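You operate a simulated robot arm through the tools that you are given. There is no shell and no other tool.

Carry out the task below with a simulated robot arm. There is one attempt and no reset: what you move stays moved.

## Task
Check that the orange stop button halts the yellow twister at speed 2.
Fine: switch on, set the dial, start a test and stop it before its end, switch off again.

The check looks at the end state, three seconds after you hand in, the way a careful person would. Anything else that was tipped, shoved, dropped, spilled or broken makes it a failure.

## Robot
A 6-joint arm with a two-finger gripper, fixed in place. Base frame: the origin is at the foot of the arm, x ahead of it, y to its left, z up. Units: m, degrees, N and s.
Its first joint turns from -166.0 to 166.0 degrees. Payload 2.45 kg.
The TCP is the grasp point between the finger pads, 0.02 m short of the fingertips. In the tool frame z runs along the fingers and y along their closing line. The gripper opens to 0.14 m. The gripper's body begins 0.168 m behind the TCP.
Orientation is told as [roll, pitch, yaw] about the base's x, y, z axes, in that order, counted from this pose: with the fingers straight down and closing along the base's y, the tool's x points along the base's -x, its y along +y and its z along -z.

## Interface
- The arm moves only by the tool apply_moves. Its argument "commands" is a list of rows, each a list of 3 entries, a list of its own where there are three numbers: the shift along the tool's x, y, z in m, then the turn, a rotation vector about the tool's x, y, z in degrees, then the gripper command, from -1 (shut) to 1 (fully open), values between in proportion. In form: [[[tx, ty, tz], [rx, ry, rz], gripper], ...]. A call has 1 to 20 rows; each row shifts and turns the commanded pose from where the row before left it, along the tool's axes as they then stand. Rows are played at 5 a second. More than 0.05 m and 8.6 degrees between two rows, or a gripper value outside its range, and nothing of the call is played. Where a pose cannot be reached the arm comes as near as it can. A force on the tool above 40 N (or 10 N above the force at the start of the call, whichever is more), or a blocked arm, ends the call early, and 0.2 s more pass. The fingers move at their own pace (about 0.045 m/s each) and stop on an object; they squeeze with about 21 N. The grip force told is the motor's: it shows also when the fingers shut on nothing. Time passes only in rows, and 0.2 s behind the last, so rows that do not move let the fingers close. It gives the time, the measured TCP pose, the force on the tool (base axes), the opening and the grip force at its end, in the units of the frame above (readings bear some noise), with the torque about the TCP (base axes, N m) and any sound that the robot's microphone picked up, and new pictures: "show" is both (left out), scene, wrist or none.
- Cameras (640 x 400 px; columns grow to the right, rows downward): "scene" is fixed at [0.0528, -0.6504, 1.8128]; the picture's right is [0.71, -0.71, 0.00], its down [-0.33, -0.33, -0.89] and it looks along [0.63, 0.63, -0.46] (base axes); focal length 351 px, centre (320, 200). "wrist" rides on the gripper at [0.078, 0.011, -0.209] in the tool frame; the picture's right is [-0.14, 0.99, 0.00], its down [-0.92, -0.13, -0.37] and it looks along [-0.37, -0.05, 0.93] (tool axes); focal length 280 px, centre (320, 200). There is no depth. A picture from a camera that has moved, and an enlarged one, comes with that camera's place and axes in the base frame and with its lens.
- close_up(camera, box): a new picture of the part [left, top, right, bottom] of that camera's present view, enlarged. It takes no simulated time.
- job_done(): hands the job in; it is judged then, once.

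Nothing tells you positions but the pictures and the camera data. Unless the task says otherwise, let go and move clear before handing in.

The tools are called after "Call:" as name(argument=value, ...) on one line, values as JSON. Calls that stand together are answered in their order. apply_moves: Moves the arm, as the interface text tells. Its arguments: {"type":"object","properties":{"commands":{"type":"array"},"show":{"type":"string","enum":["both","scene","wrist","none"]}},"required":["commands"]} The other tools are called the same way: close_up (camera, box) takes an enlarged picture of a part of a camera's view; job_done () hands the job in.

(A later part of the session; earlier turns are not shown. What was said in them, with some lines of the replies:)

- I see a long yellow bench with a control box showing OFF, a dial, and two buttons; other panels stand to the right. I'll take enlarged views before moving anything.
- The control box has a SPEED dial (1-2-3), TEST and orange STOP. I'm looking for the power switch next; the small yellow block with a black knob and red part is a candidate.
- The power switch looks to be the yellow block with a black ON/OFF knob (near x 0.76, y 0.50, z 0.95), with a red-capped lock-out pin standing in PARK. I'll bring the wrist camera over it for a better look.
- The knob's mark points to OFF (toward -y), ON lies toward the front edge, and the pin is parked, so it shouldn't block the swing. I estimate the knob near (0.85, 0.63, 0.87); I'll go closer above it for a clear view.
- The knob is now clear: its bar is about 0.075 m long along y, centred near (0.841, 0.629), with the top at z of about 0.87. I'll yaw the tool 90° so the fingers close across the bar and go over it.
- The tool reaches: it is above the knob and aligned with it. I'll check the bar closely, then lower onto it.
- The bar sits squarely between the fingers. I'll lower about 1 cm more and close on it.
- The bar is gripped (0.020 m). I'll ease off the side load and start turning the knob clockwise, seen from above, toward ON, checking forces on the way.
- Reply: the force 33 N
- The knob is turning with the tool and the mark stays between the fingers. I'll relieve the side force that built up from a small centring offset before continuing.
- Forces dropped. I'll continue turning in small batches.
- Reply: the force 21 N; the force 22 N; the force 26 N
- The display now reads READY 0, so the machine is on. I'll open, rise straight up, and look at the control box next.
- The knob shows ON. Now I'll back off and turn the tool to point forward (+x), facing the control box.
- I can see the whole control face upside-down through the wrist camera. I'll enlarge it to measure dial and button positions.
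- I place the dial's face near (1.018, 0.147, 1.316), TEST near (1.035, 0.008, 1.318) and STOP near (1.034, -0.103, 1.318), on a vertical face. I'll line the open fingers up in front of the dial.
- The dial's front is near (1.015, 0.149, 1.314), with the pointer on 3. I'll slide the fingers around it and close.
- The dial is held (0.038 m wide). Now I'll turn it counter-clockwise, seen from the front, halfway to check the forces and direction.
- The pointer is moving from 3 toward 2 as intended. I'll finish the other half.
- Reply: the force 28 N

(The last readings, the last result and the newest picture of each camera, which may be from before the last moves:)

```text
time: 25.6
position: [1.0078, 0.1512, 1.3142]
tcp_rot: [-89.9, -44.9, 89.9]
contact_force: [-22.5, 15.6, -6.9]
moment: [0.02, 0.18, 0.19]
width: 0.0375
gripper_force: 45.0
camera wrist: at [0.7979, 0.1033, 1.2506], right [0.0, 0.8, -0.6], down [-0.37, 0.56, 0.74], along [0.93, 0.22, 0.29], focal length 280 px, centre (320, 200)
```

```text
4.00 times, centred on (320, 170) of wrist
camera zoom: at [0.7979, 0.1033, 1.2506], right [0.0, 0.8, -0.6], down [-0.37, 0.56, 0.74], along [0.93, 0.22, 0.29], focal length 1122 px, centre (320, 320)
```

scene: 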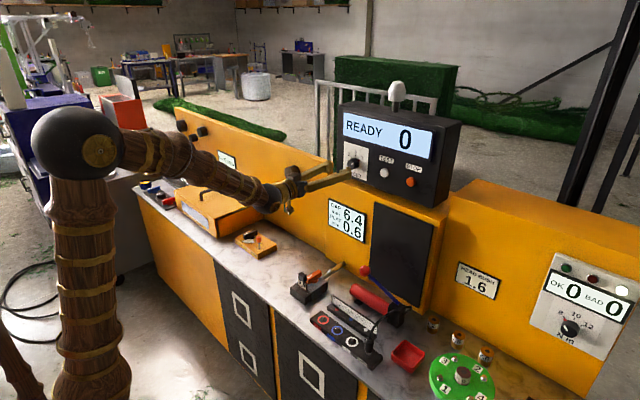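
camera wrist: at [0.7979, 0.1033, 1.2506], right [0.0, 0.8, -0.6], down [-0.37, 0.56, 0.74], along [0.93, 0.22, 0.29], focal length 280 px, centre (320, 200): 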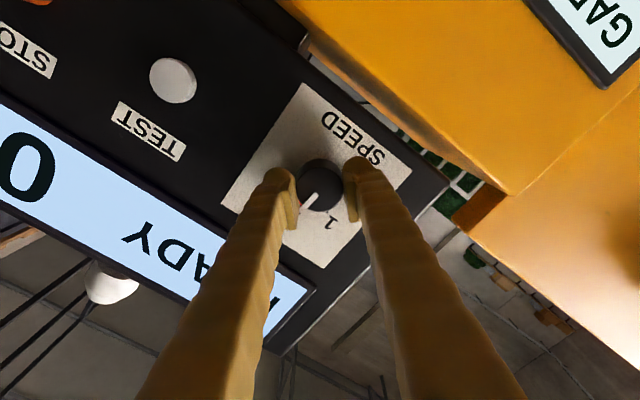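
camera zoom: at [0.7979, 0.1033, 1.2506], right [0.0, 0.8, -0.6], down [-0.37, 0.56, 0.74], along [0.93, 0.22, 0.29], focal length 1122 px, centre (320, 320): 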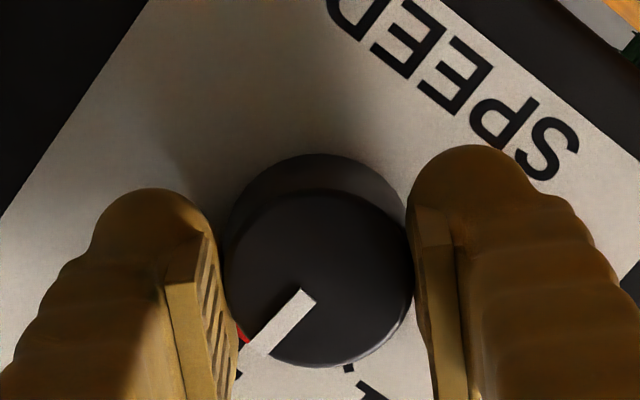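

The pointer should now be at 2, though a finger hides the tick. I'll open, back off, and look.

Call:
apply_moves(commands=[[[0, 0, -0.001], [0, 0, 0], 0], [[0, 0, 0], [0, 0, 0], 0], [[0, 0, 0], [0, 0, 0], 0], [[0, 0, -0.02], [0, 0, 0], 0], [[0, 0, -0.03], [0, 0, 0], 0], [[0, 0, -0.03], [0, 0, 0], 0]], show="both")

Call:
close_up(camera="wrist", box=[240, 100, 400, 200])

Call:
close_up(camera="scene", box=[330, 95, 458, 215])

```text
time: 27.0
position: [0.9281, 0.1508, 1.3141]
tcp_rot: [-90.0, -45.1, 89.9]
contact_force: [0.1, 0.1, -1.1]
moment: [0.0, -0.01, 0.01]
width: 0.0698
gripper_force: 0.1
camera wrist: at [0.7169, 0.1035, 1.2505], right [0.0, 0.8, -0.6], down [-0.37, 0.56, 0.74], along [0.93, 0.22, 0.29], focal length 280 px, centre (320, 200)
```

scene: 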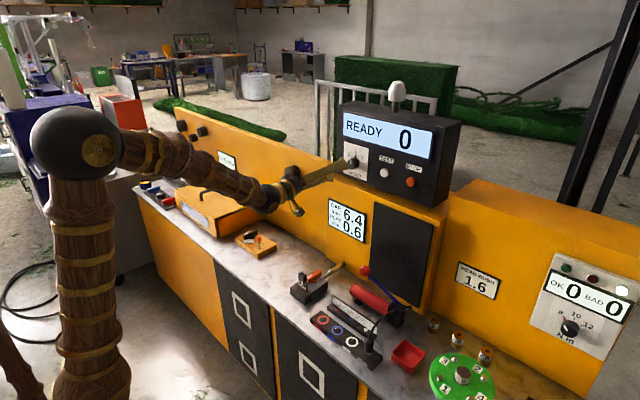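
wrist: 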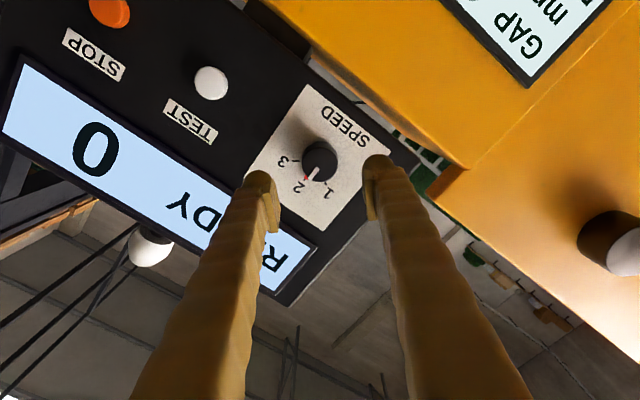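

```text
4.00 times, centred on (320, 150) of wrist
camera zoom: at [0.7169, 0.1035, 1.2505], right [0.0, 0.8, -0.6], down [-0.37, 0.56, 0.74], along [0.93, 0.22, 0.29], focal length 1122 px, centre (320, 400)
```

zoom: 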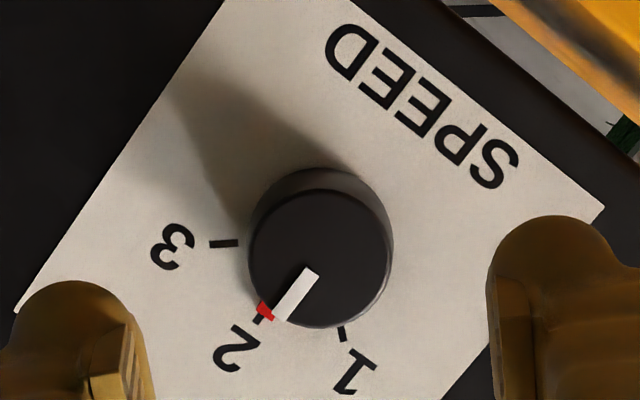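

```text
3.33 times, centred on (394, 155) of scene
camera zoom: at [0.0528, -0.6504, 1.8128], right [0.71, -0.71, 0.0], down [-0.33, -0.33, -0.89], along [0.63, 0.63, -0.46], focal length 1171 px, centre (73, 350)
```

zoom: 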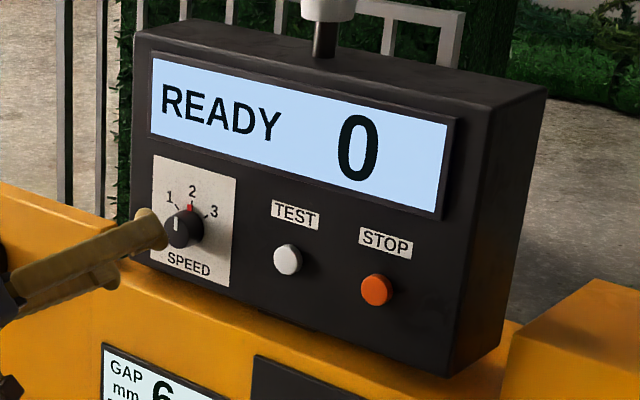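

The pointer and red marker are at 2. Next I'll square the tool, close the fingers, and go in front of the TEST button.

Call:
apply_moves(commands=[[[0, 0, 0], [0, 0, 7.5], -1], [[0, 0, 0], [0, 0, 7.5], -1], [[0, 0, 0], [0, 0, 7.5], -1], [[0, 0, 0], [0, 0, 7.5], -1], [[0, 0, 0], [0, 0, 7.5], -1], [[0, 0, 0], [0, 0, 7.5], -1], [[0, -0.047, 0], [0, 0, 0], -1], [[0, -0.047, 0], [0, 0, 0], -1], [[-0.002, -0.047, 0], [0, 0, 0], -1], [[0, 0, 0.03], [0, 0, 0], -1], [[0, 0, 0], [0, 0, 0], -1]], show="both")

Call:
close_up(camera="wrist", box=[170, 120, 410, 270])

Call:
close_up(camera="scene", box=[330, 95, 458, 215])

```text
time: 29.4
position: [0.9489, 0.0817, 1.3144]
tcp_rot: [-0.9, -89.5, -0.7]
contact_force: [-0.3, 0.0, -0.9]
moment: [0.0, -0.02, 0.03]
width: 0.0002
gripper_force: 21.6
out of reach, approached as far as the arm can: row 8, 9, 10
camera wrist: at [0.7386, 0.0989, 1.2379], right [0.03, 0.99, 0.14], down [-0.37, -0.12, 0.92], along [0.93, -0.08, 0.36], focal length 280 px, centre (320, 200)
```

scene: 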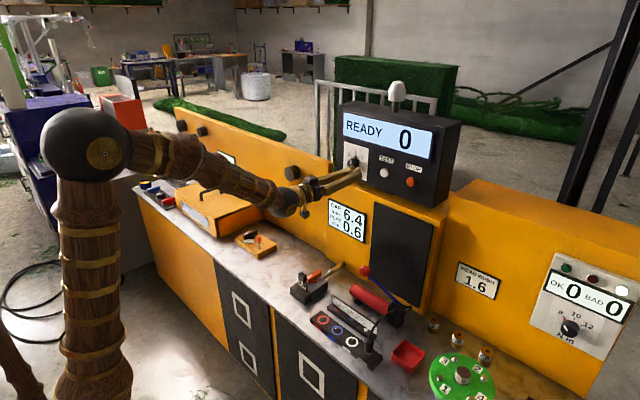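
wrist: 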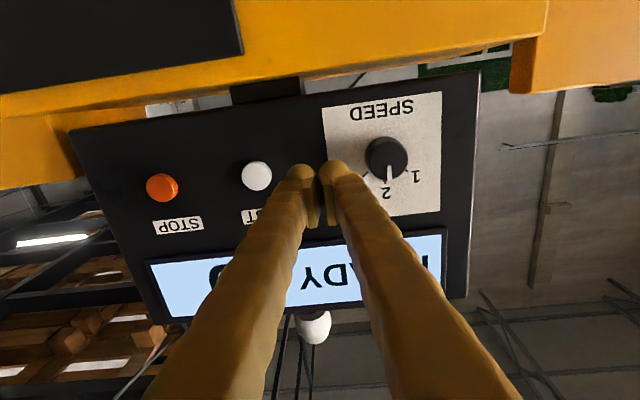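

```text
2.67 times, centred on (290, 195) of wrist
camera zoom: at [0.7386, 0.0989, 1.2379], right [0.03, 0.99, 0.14], down [-0.37, -0.12, 0.92], along [0.93, -0.08, 0.36], focal length 748 px, centre (400, 213)
```

zoom: 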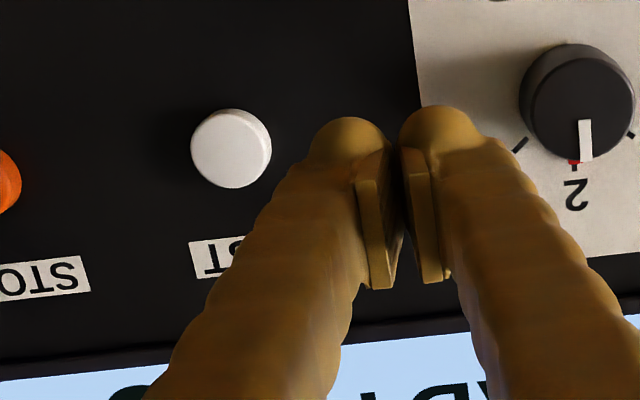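

```text
3.33 times, centred on (394, 155) of scene
camera zoom: at [0.0528, -0.6504, 1.8128], right [0.71, -0.71, 0.0], down [-0.33, -0.33, -0.89], along [0.63, 0.63, -0.46], focal length 1171 px, centre (73, 350)
```

zoom: 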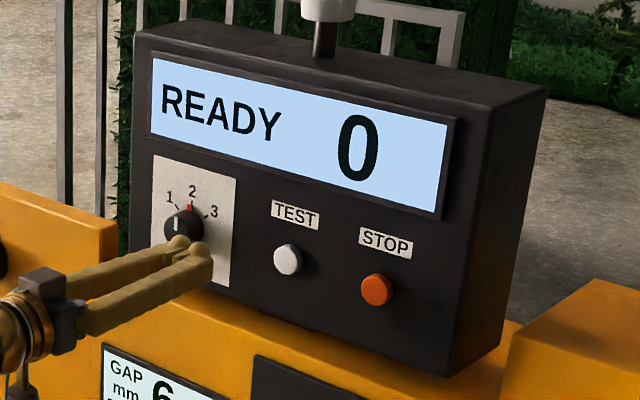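

The fingers are closed, but the arm hit a wrist limit before reaching TEST in this straight-ahead orientation. I'll back off a bit and yaw the tool about 21° to the right so both buttons come within reach.

Call:
apply_moves(commands=[[[0, 0.04, -0.025], [0, 0, 0], -1], [[0, 0.03, -0.025], [0, 0, 0], -1], [[0, 0, 0], [7, 0, 0], -1], [[0, 0, 0], [7, 0, 0], -1], [[0, 0, 0], [7, 0, 0], -1], [[0, 0, 0], [0, 0, 0], -1]], show="both")

```text
time: 30.8
position: [0.8986, 0.1528, 1.3141]
tcp_rot: [-59.9, -89.9, 38.9]
contact_force: [-0.1, -0.6, 0.0]
moment: [-0.03, 0.03, 0.0]
width: 0.0001
gripper_force: 21.1
camera wrist: at [0.7069, 0.2376, 1.2359], right [0.36, 0.92, 0.14], down [-0.39, 0.01, 0.92], along [0.85, -0.38, 0.36], focal length 280 px, centre (320, 200)
```

scene: 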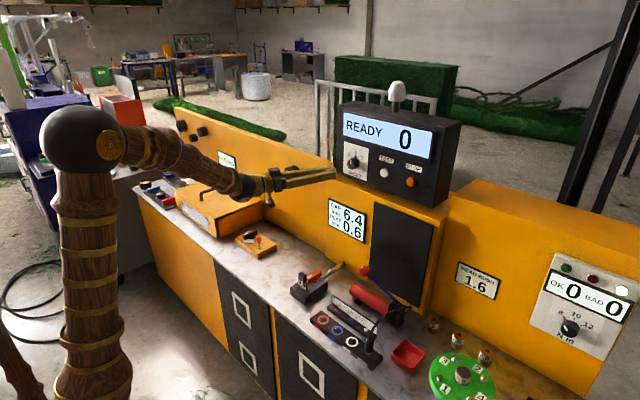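
wrist: 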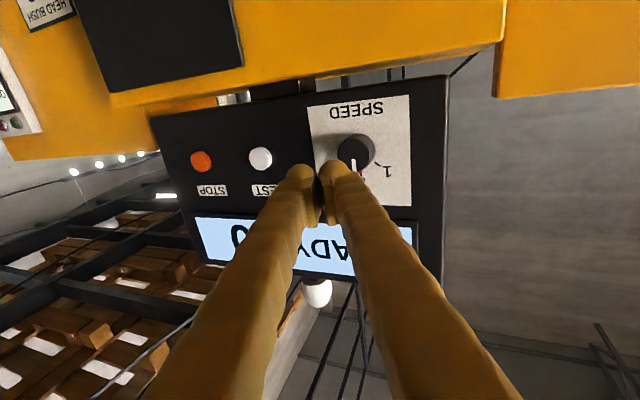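

Call:
apply_moves(commands=[[[-0.0005, -0.0279, 0.0274], [0, 0, 0], -1], [[-0.0005, -0.0279, 0.0274], [0, 0, 0], -1], [[-0.0005, -0.0279, 0.0274], [0, 0, 0], -1], [[-0.0005, -0.0279, 0.0274], [0, 0, 0], -1], [[0, 0, 0], [0, 0, 0], -1]], show="both")

Call:
close_up(camera="scene", box=[330, 95, 458, 215])

Call:
close_up(camera="wrist", box=[190, 100, 430, 250])

```text
time: 32.0
position: [0.961, 0.008, 1.3168]
tcp_rot: [172.4, -90.0, 166.5]
contact_force: [-0.2, 0.4, -0.5]
moment: [-0.01, -0.03, 0.0]
width: 0.0
gripper_force: 21.3
camera wrist: at [0.7688, 0.0929, 1.2387], right [0.36, 0.92, 0.14], down [-0.39, 0.01, 0.92], along [0.85, -0.38, 0.37], focal length 280 px, centre (320, 200)
```

scene: 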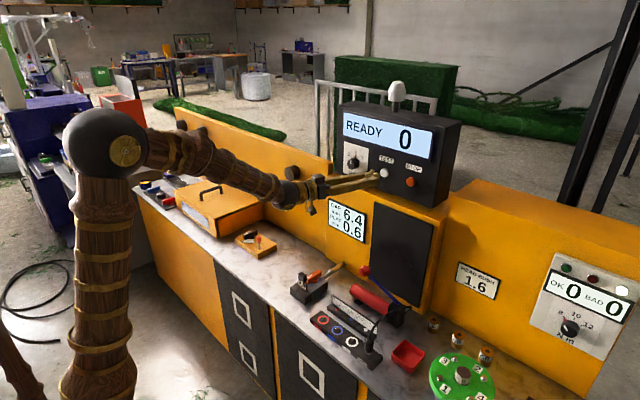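
wrist: 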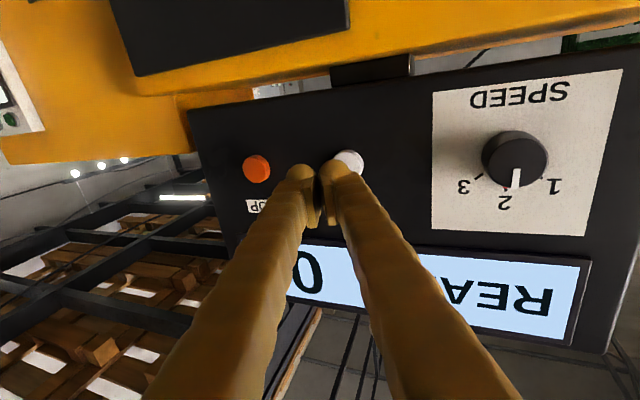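

```text
3.33 times, centred on (394, 155) of scene
camera zoom: at [0.0528, -0.6504, 1.8128], right [0.71, -0.71, 0.0], down [-0.33, -0.33, -0.89], along [0.63, 0.63, -0.46], focal length 1171 px, centre (73, 350)
```

zoom: 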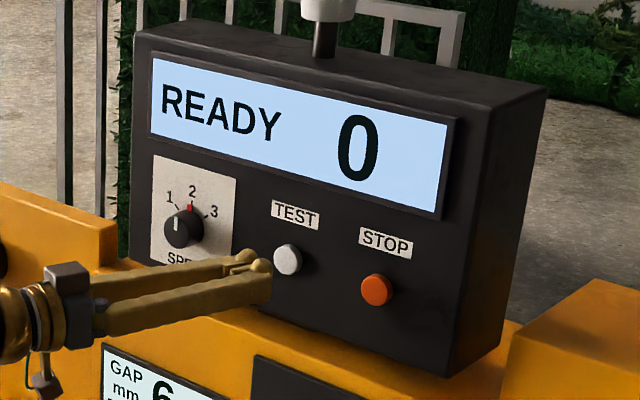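

```text
2.67 times, centred on (310, 175) of wrist
camera zoom: at [0.7688, 0.0929, 1.2387], right [0.36, 0.92, 0.14], down [-0.39, 0.01, 0.92], along [0.85, -0.38, 0.37], focal length 748 px, centre (347, 267)
```

zoom: 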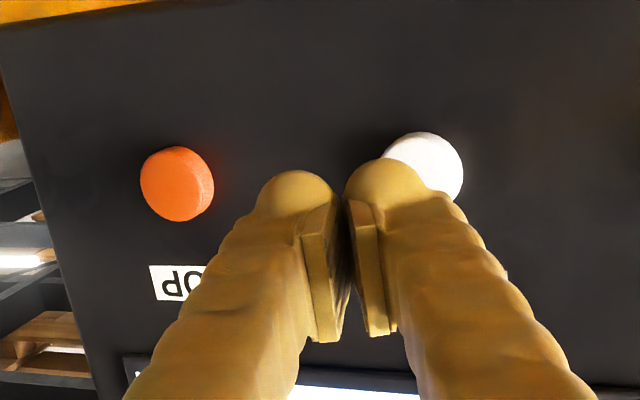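

The fingertips are now in front of TEST and reachable. I'll creep forward to first contact, reading the force.

Call:
apply_moves(commands=[[[0.001, 0.0073, 0.024], [0, 0, 0], -1], [[0, 0.0044, 0.0112], [0, 0, 0], -1], [[0, 0.0018, 0.0047], [0, 0, 0], -1]], show="both")

Call:
close_up(camera="scene", box=[330, 95, 458, 215])

Call:
close_up(camera="scene", box=[360, 150, 424, 190])

Call:
close_up(camera="wrist", box=[190, 100, 430, 250])

```text
time: 32.8
position: [1.0031, 0.0065, 1.3161]
tcp_rot: [30.7, -90.0, -51.9]
contact_force: [-0.5, 0.2, -0.5]
moment: [0.0, 0.01, 0.0]
width: 0.0003
gripper_force: 21.6
camera wrist: at [0.8115, 0.0914, 1.2376], right [0.36, 0.92, 0.14], down [-0.39, 0.01, 0.92], along [0.85, -0.38, 0.36], focal length 280 px, centre (320, 200)
```

scene: 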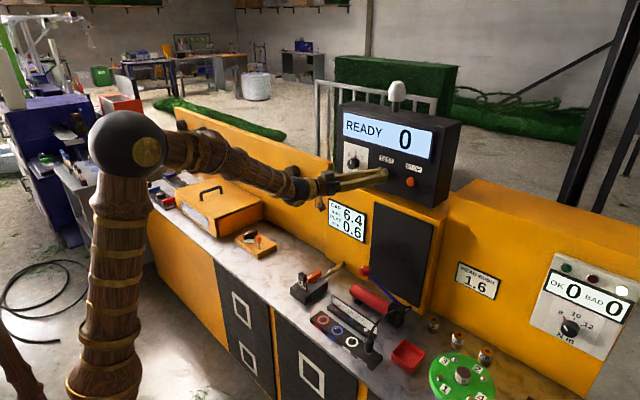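
wrist: 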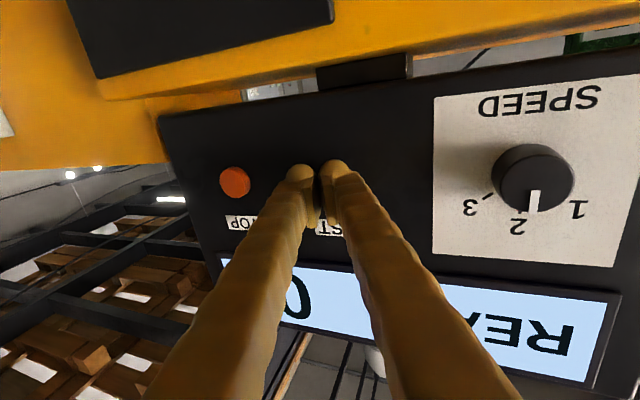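

```text
3.33 times, centred on (394, 155) of scene
camera zoom: at [0.0528, -0.6504, 1.8128], right [0.71, -0.71, 0.0], down [-0.33, -0.33, -0.89], along [0.63, 0.63, -0.46], focal length 1171 px, centre (73, 350)
```

zoom: 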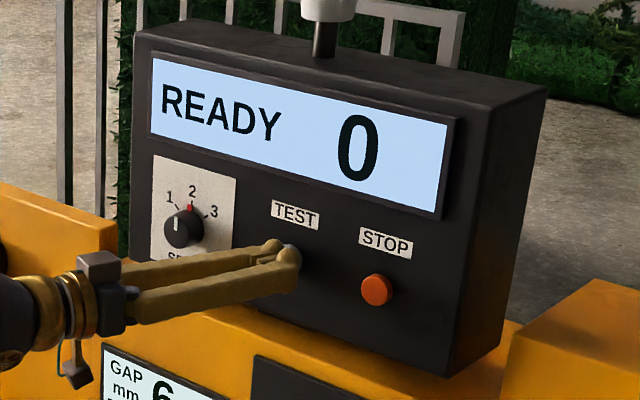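

```text
10.00 times, centred on (392, 170) of scene
camera zoom: at [0.0528, -0.6504, 1.8128], right [0.71, -0.71, 0.0], down [-0.33, -0.33, -0.89], along [0.63, 0.63, -0.46], focal length 3514 px, centre (-400, 500)
```

zoom: 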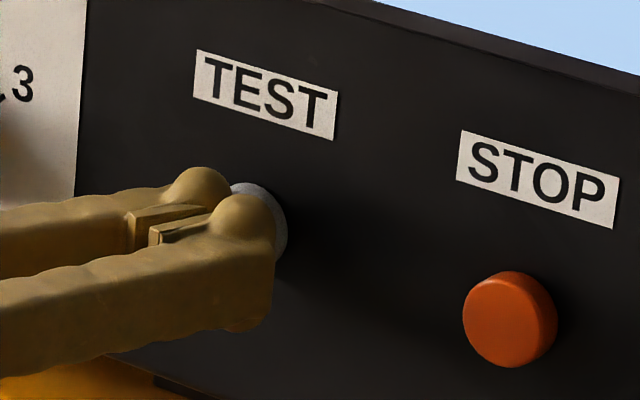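

```text
2.67 times, centred on (310, 175) of wrist
camera zoom: at [0.8115, 0.0914, 1.2376], right [0.36, 0.92, 0.14], down [-0.39, 0.01, 0.92], along [0.85, -0.38, 0.36], focal length 748 px, centre (347, 267)
```

zoom: 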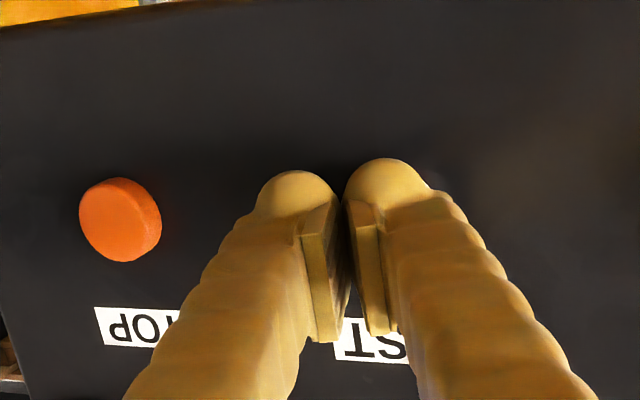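

The fingertips sit right before the TEST button with no contact yet. I'll press on in 3 mm steps, watching the display.

Call:
apply_moves(commands=[[[0, 0.0011, 0.0028], [0, 0, 0], -1], [[0, 0.0011, 0.0028], [0, 0, 0], -1], [[0, 0.0011, 0.0028], [0, 0, 0], -1]], show="scene")

```text
time: 33.6
position: [1.013, 0.0067, 1.3159]
tcp_rot: [105.0, -90.0, -126.2]
contact_force: [-10.0, -1.5, -1.7]
moment: [0.03, 0.04, 0.01]
width: 0.0003
gripper_force: 21.2
heard: click
```

scene: 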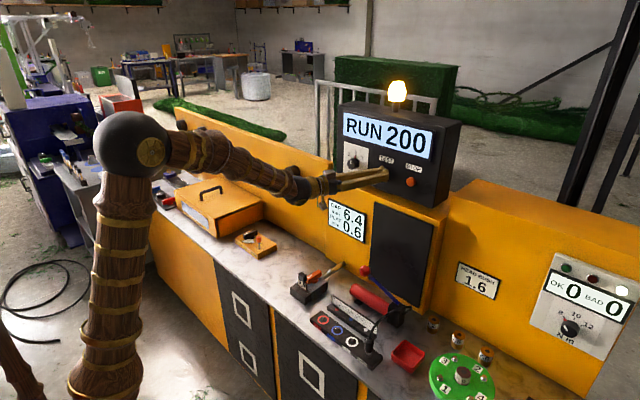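

TEST clicked and the display shows RUN 200 with the lamp lit. Going straight to the orange STOP button now.

Call:
apply_moves(commands=[[[0, -0.0073, -0.0186], [0, 0, 0], -1], [[0, -0.0419, 0.0164], [0, 0, 0], -1], [[0.001, -0.0419, 0.0164], [0, 0, 0], -1], [[0, -0.0159, 0.017], [0, 0, 0], -1], [[0, 0.0015, 0.0037], [0, 0, 0], -1], [[0, 0.0011, 0.0028], [0, 0, 0], -1], [[0, 0.0011, 0.0028], [0, 0, 0], -1], [[0, 0.0004, 0.001], [0, 0, 0], -1]], show="scene")

```text
time: 35.4
position: [1.0144, -0.1031, 1.3157]
tcp_rot: [-7.6, -90.0, -13.3]
contact_force: [-18.8, 3.2, -3.5]
moment: [0.0, 0.07, 0.17]
width: 0.0
gripper_force: 21.0
heard: click
```

scene: 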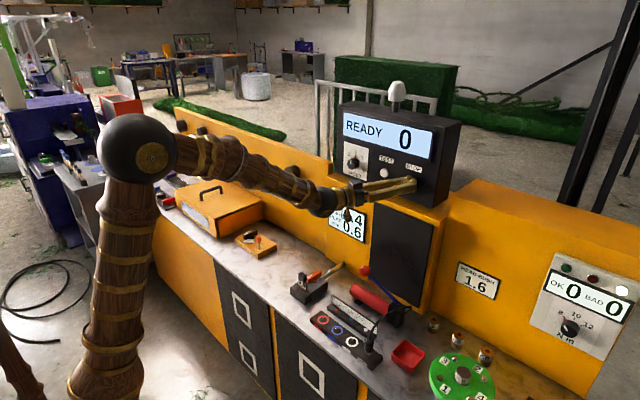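

STOP clicked and the display fell back from RUN 200 to READY 0 with the lamp out. I'll back away and return toward the power switch.

Call:
apply_moves(commands=[[[0, -0.0146, -0.0372], [0, 0, 0], -1], [[0, -0.0146, -0.0372], [0, 0, 0], -1], [[0, -0.0146, -0.0372], [0, 0, 0], -1], [[0, 0.0455, -0.0178], [0, 0, 0], -1], [[0, 0.0455, -0.0178], [0, 0, 0], -1], [[0, 0.0455, -0.0178], [0, 0, 0], -1], [[0, 0.0455, -0.0178], [0, 0, 0], -1], [[0, 0.0455, -0.0178], [0, 0, 0], -1], [[0, 0.0455, -0.0178], [0, 0, 0], -1], [[0, 0, -0.03], [0, 0, 0], -1], [[0, 0, -0.03], [-7.1, 0, 0], -1], [[0, 0, -0.03], [-7.1, 0, 0], -1], [[0, 0, -0.03], [-7.1, 0, 0], -1]], show="both")

Call:
close_up(camera="scene", box=[330, 65, 458, 215])

```text
time: 38.2
position: [0.7773, 0.2208, 1.3158]
tcp_rot: [-23.8, -90.0, 24.1]
contact_force: [0.2, 0.1, 0.4]
moment: [0.0, -0.03, 0.02]
width: 0.0
gripper_force: 20.9
camera wrist: at [0.5676, 0.2305, 1.2366], right [-0.01, 0.99, 0.14], down [-0.37, -0.13, 0.92], along [0.93, -0.05, 0.36], focal length 280 px, centre (320, 200)
```

scene: 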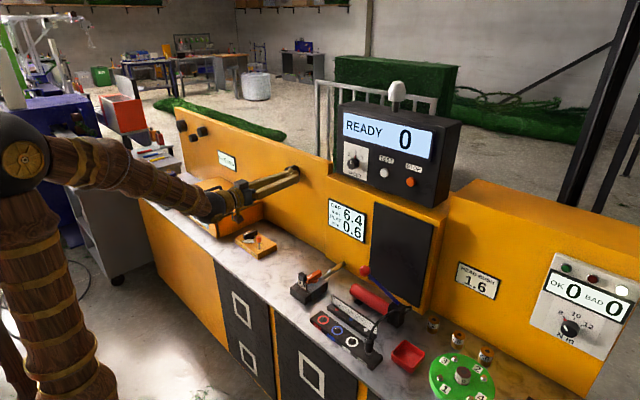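
wrist: 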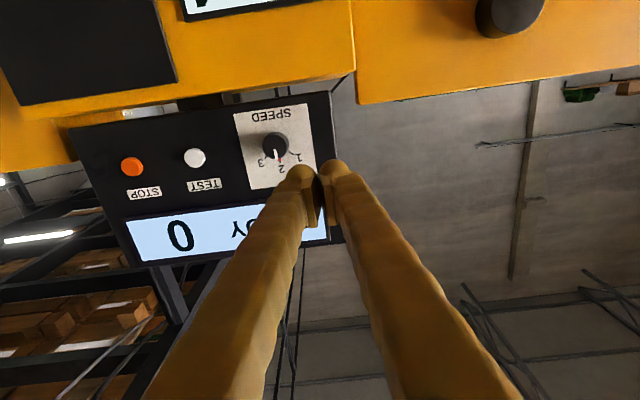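

```text
2.67 times, centred on (394, 140) of scene
camera zoom: at [0.0528, -0.6504, 1.8128], right [0.71, -0.71, 0.0], down [-0.33, -0.33, -0.89], along [0.63, 0.63, -0.46], focal length 937 px, centre (123, 360)
```

zoom: 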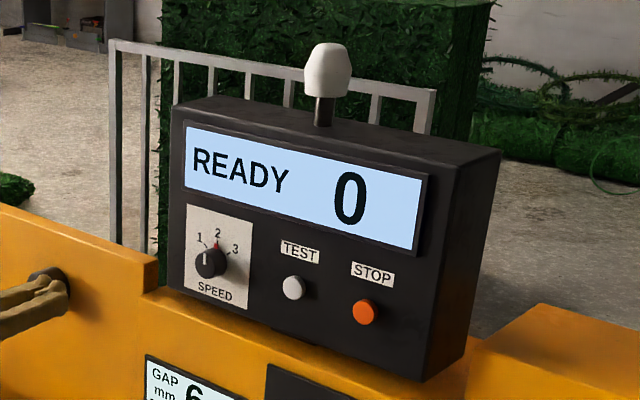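

All is as expected: dial on 2, both buttons out, READY 0. I'll point the tool down again and travel back above the power knob.

Call:
apply_moves(commands=[[[0, 0, 0], [0, 8.2, 0], -1], [[0, 0, 0], [0, 8.2, 0], -1], [[0, 0, 0], [0, 8.2, 0], -1], [[0, 0, 0], [0, 8.2, 0], -1], [[0, 0, 0], [0, 8.2, 0], -1], [[0, 0, 0], [0, 8.2, 0], -1], [[0, 0, 0], [0, 8.2, 0], -1], [[0, 0, 0], [0, 8.2, 0], -0.14], [[0, 0, 0], [0, 8.2, 0], -0.14], [[0, 0, 0], [0, 8.2, 0], -0.14], [[0, 0, 0], [0, 8.0, 0], -0.14], [[0, 0, 0], [0, 0, 0], -0.14]], show="both")

```text
time: 40.8
position: [0.7772, 0.2199, 1.3153]
tcp_rot: [0.0, 0.1, 0.3]
contact_force: [0.0, 0.7, 0.1]
moment: [-0.03, -0.02, 0.01]
width: 0.0603
gripper_force: 0.1
camera wrist: at [0.6988, 0.2309, 1.5236], right [0.13, 0.99, 0.0], down [0.92, -0.12, 0.37], along [0.36, -0.05, -0.93], focal length 280 px, centre (320, 200)
```

scene: 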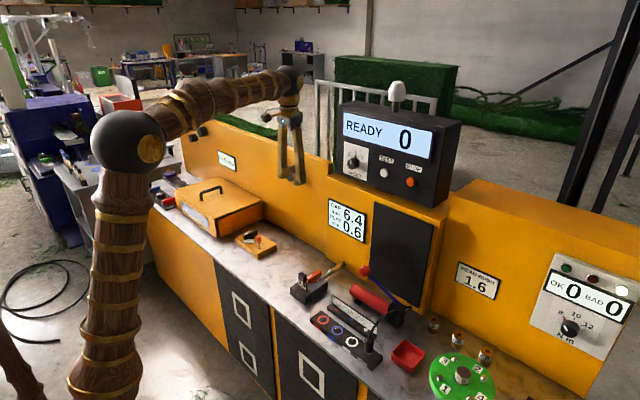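
wrist: 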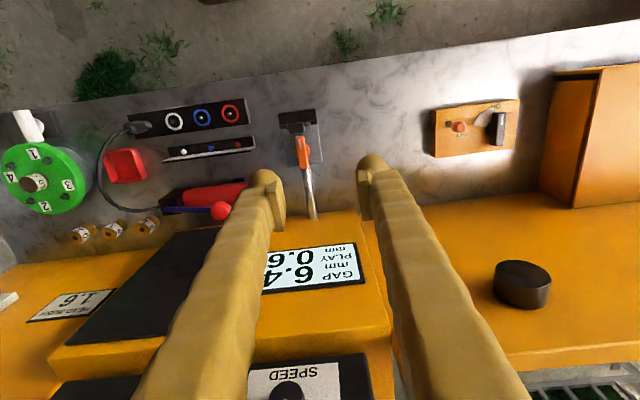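

Call:
apply_moves(commands=[[[-0.0068, 0.0455, 0.015], [0, 0, 0], -0.14], [[-0.0068, 0.0455, 0.015], [0, 0, 0], -0.14], [[-0.0068, 0.0455, 0.015], [0, 0, 0], -0.14], [[-0.0068, 0.0455, 0.015], [0, 0, 0], -0.14], [[-0.0068, 0.0455, 0.015], [0, 0, 0], -0.14], [[-0.0068, 0.0455, 0.015], [0, 0, 0], -0.14], [[-0.0068, 0.0455, 0.015], [0, 0, 0], -0.14], [[-0.0068, 0.0455, 0.015], [0, 0, 0], -0.14], [[-0.0068, 0.0455, 0.015], [0, 0, 0.3], -0.14], [[0, 0, 0.04], [0, 0, 0], -0.14], [[0, 0, 0.04], [0, 0, 0], -0.14], [[0, 0, 0.04], [0, 0, 0], -0.14], [[0, 0, 0.04], [0, 0, 0], -0.14]], show="both")

Call:
close_up(camera="wrist", box=[240, 100, 400, 200])

```text
time: 43.6
position: [0.837, 0.6295, 1.0209]
tcp_rot: [0.0, 0.0, 0.0]
contact_force: [0.3, -1.3, 0.2]
moment: [0.03, 0.01, -0.02]
width: 0.0603
gripper_force: 0.0
camera wrist: at [0.7575, 0.6415, 1.2292], right [0.14, 0.99, 0.0], down [0.92, -0.13, 0.37], along [0.37, -0.05, -0.93], focal length 280 px, centre (320, 200)
```

scene: 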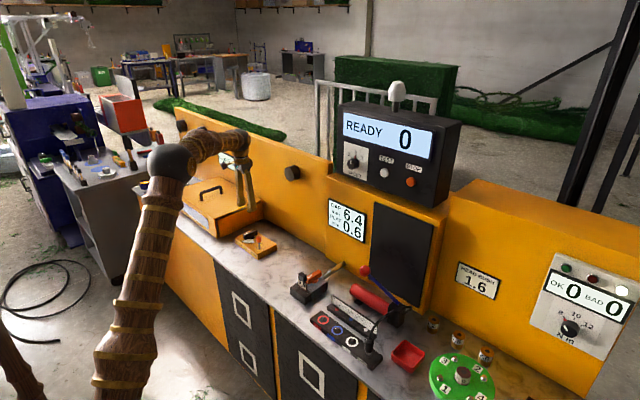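
wrist: 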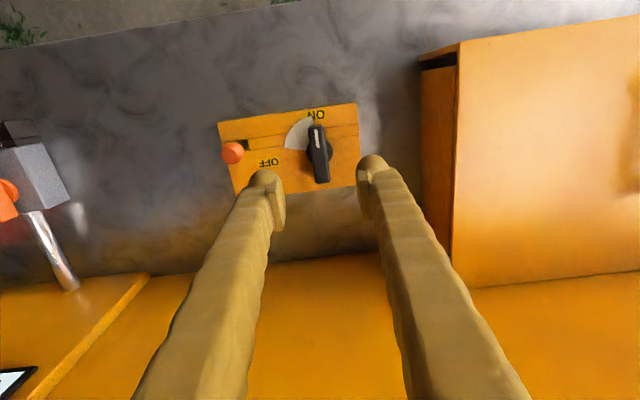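

```text
4.00 times, centred on (320, 150) of wrist
camera zoom: at [0.7575, 0.6415, 1.2292], right [0.14, 0.99, 0.0], down [0.92, -0.13, 0.37], along [0.37, -0.05, -0.93], focal length 1122 px, centre (320, 400)
```

zoom: 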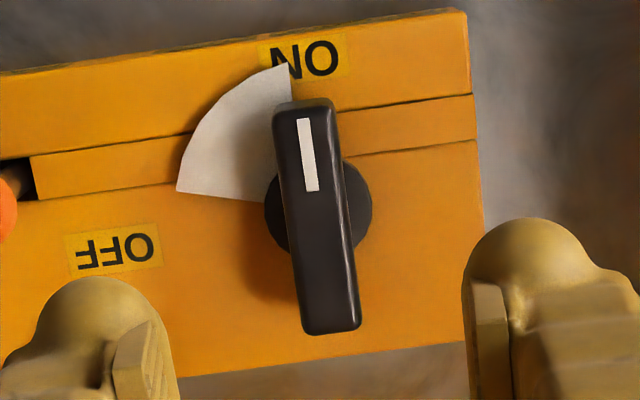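

The knob still points to ON and sits directly under the tool. I'll lower and grip it again.

Call:
apply_moves(commands=[[[0, 0, 0.04], [0, 0, 0], -0.14], [[0, 0, 0.04], [0, 0, 0], -0.14], [[-0.001, 0, 0.04], [0, 0, 0], -0.14], [[0, 0, 0.02], [0, 0, 0], -0.14], [[0, 0, 0.016], [0, 0, 0], -0.14], [[0, 0, 0], [0, 0, 0], -0.5], [[0, 0, 0], [0, 0, 0], -1], [[0, 0, 0], [0, 0, 0], -1], [[0, 0, 0], [0, 0, 0], -1]], show="wrist")

```text
time: 45.6
position: [0.8382, 0.63, 0.8635]
tcp_rot: [0.0, 0.0, 0.0]
contact_force: [-1.1, -5.8, -1.8]
moment: [-0.07, -0.01, -0.01]
width: 0.0202
gripper_force: 36.7
camera wrist: at [0.7594, 0.6407, 1.0726], right [0.14, 0.99, 0.0], down [0.92, -0.13, 0.37], along [0.36, -0.05, -0.93], focal length 280 px, centre (320, 200)
```

wrist: 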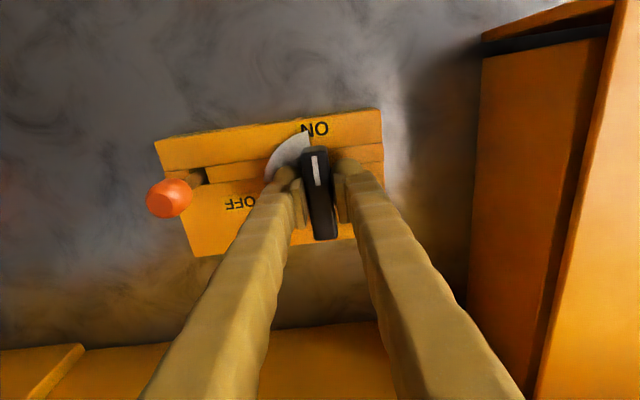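

Gripped with almost no side load. Now I'll turn the knob back counter-clockwise, seen from above, toward OFF in batches.

Call:
apply_moves(commands=[[[0, 0, 0], [0, 0, -7.5], -1], [[0, 0, 0], [0, 0, -7.5], -1], [[0, 0, 0], [0, 0, -7.5], -1]], show="none")

```text
time: 46.4
position: [0.8389, 0.6302, 0.8635]
tcp_rot: [0.1, 0.1, 22.5]
contact_force: [2.6, -24.3, 0.2]
moment: [-0.31, 0.09, -0.08]
width: 0.0203
gripper_force: 44.8
```

Call:
apply_moves(commands=[[[0.0005, -0.0012, 0], [0, 0, 0], -1], [[0, 0, 0], [0, 0, -7.5], -1], [[0, 0, 0], [0, 0, -7.5], -1], [[0, 0, 0], [0, 0, -7.5], -1]], show="none")

```text
time: 47.4
position: [0.8393, 0.6291, 0.8634]
tcp_rot: [0.0, 0.0, 45.1]
contact_force: [14.0, -21.3, 0.2]
moment: [-0.22, -0.11, -0.02]
width: 0.0199
gripper_force: 45.1
```

Call:
apply_moves(commands=[[[0.0002, -0.0012, 0], [0, 0, 0], -1], [[0, 0, 0], [0, 0, -7.5], -1], [[0, 0, 0], [0, 0, -7.5], -1], [[0, 0, 0], [0, 0, -7.5], -1]], show="none")

```text
time: 48.4
position: [0.8404, 0.6275, 0.8642]
tcp_rot: [0.0, -0.1, 67.4]
contact_force: [20.8, -7.0, -2.1]
moment: [-0.22, -0.15, -0.02]
width: 0.0202
gripper_force: 44.9
```

Call:
apply_moves(commands=[[[0, -0.001, 0], [0, 0, 0], -1], [[0, 0, 0], [0, 0, -7.5], -1], [[0, 0, 0], [0, 0, -7.5], -1], [[0, 0, 0], [0, 0, -7.5], -1], [[0, 0, 0], [0, 0, 0], -1]], show="both")

Call:
close_up(camera="wrist", box=[220, 60, 420, 250])

```text
time: 49.6
position: [0.8396, 0.6295, 0.864]
tcp_rot: [0.1, 0.0, 90.0]
contact_force: [15.3, 3.5, -1.6]
moment: [0.06, -0.16, -0.03]
width: 0.0201
gripper_force: 45.1
camera wrist: at [0.8284, 0.5497, 1.0725], right [-0.99, 0.14, 0.0], down [0.13, 0.92, 0.37], along [0.05, 0.37, -0.93], focal length 280 px, centre (320, 200)
```

scene: 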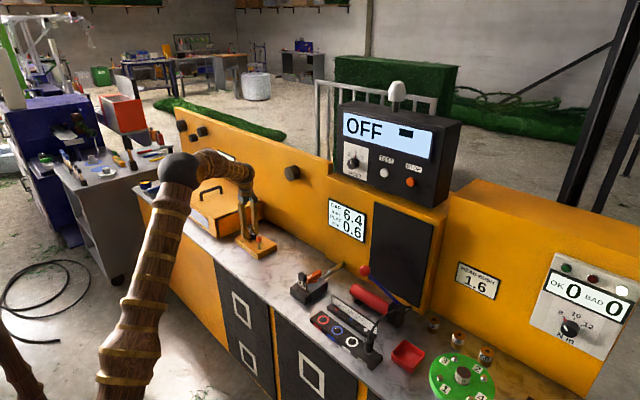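
wrist: 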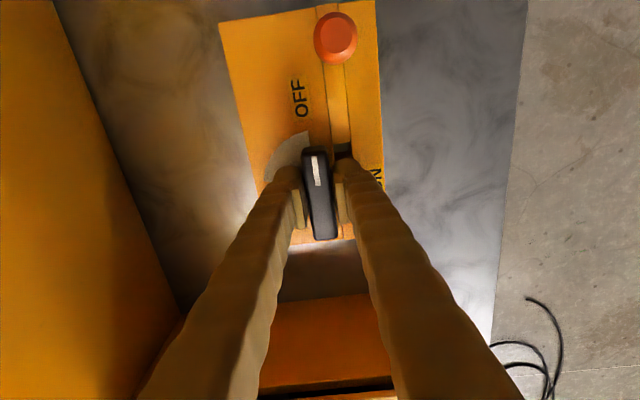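

```text
2.11 times, centred on (320, 155) of wrist
camera zoom: at [0.8284, 0.5497, 1.0725], right [-0.99, 0.14, 0.0], down [0.13, 0.92, 0.37], along [0.05, 0.37, -0.93], focal length 590 px, centre (320, 295)
```

zoom: 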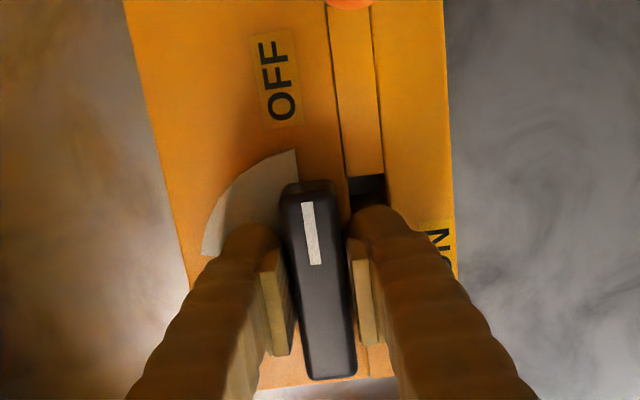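

The display is back to OFF and the knob is at its OFF mark. I'll ease the side load, open, and rise clear.

Call:
apply_moves(commands=[[[0, -0.0007, 0], [0, 0, 0], -1], [[0, 0, 0], [0, 0, 0], -0.14], [[0, 0, 0], [0, 0, 0], -0.14], [[0, 0, 0], [0, 0, 0], -0.14], [[0, 0, -0.02], [0, 0, 0], -0.14], [[0, 0, -0.04], [0, 0, 0], -0.14], [[0, 0, -0.045], [0, 0, 0], -0.14], [[0, 0, -0.045], [0, 0, 0], -0.14], [[0, 0, -0.045], [0, 0, 0], -0.14], [[0, 0, -0.045], [0, 0, 0], -0.14], [[0, 0, -0.045], [0, 0, 0], -0.14], [[0, 0, -0.045], [0, 0, 0], -0.14], [[0, 0.04, -0.02], [0, 0, 0], -0.14], [[0, 0.04, -0.02], [0, 0, 0], -0.14], [[0, 0.04, -0.02], [0, 0, 0], -0.14]], show="both")

Call:
close_up(camera="scene", box=[225, 220, 289, 260])

Call:
close_up(camera="scene", box=[330, 65, 458, 215])

```text
time: 52.8
position: [0.7207, 0.6295, 1.2536]
tcp_rot: [0.1, 0.1, 90.0]
contact_force: [0.6, 0.4, -1.5]
moment: [-0.03, 0.08, 0.01]
width: 0.0604
gripper_force: 0.1
camera wrist: at [0.7089, 0.551, 1.4623], right [-0.99, 0.14, 0.0], down [0.13, 0.92, 0.37], along [0.05, 0.36, -0.93], focal length 280 px, centre (320, 200)
```

scene: 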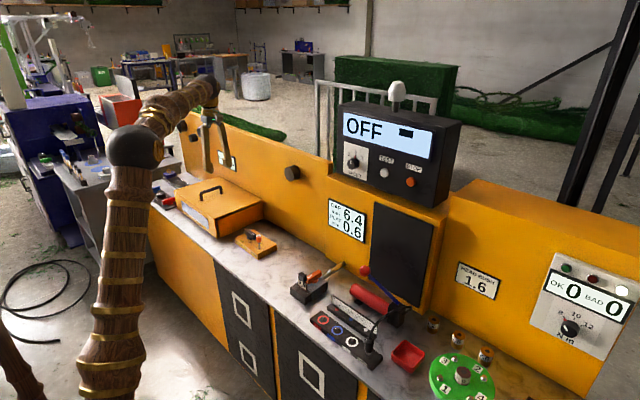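
wrist: 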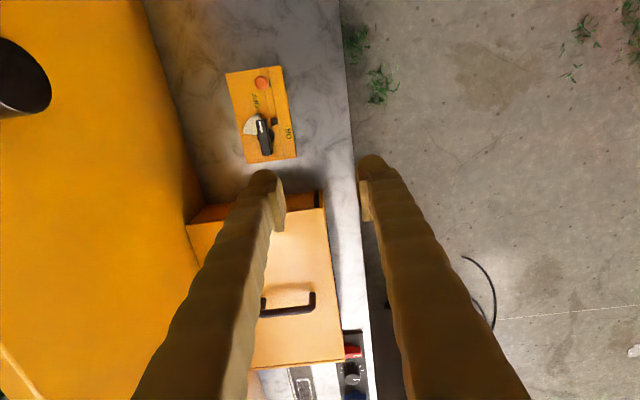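

```text
10.00 times, centred on (257, 240) of scene
camera zoom: at [0.0528, -0.6504, 1.8128], right [0.71, -0.71, 0.0], down [-0.33, -0.33, -0.89], along [0.63, 0.63, -0.46], focal length 3514 px, centre (950, -200)
```

zoom: 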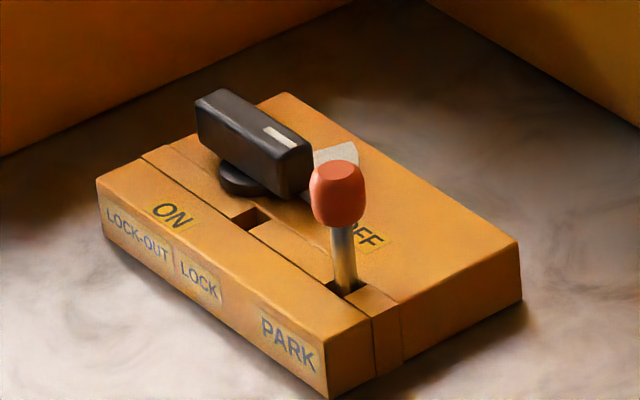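

```text
2.67 times, centred on (394, 140) of scene
camera zoom: at [0.0528, -0.6504, 1.8128], right [0.71, -0.71, 0.0], down [-0.33, -0.33, -0.89], along [0.63, 0.63, -0.46], focal length 937 px, centre (123, 360)
```

zoom: 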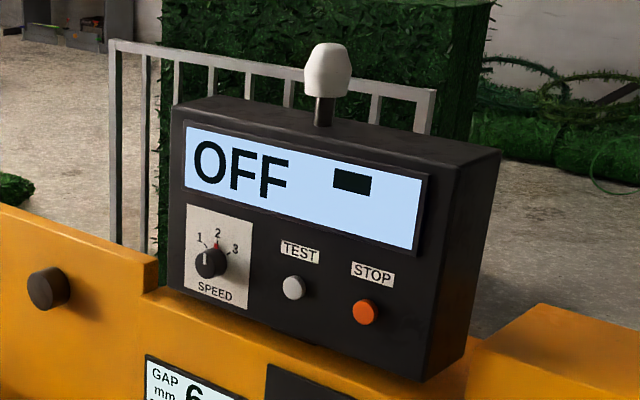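

The display reads OFF, the dial points at 2, and the knob is at OFF. The pin is still in PARK and the block hasn't moved; the arm is clear and empty-handed, so I'm handing in.

Call:
job_done()

```text
The job is handed in.
```

The orange stop button works at speed 2: pressing it took the twister from RUN 200 with its lamp lit back to READY 0 with the lamp out.

- **Switch on:** I turned the power knob from OFF to ON, and the display went to READY 0.
- **Dial:** I turned the speed dial from 3 to 2, and its pointer is still at 2.
- **Test and stop:** TEST clicked and the display showed RUN 200. I pressed STOP under two seconds later; it clicked and the run ended. I didn't time a full test. I take it the button ended the run, because the display dropped to READY as it was pressed.
- **Switch off:** I turned the knob back, and the display reads OFF.

The lock-out pin stayed in PARK and nothing else was touched. The arm is clear of the bench with an empty gripper.
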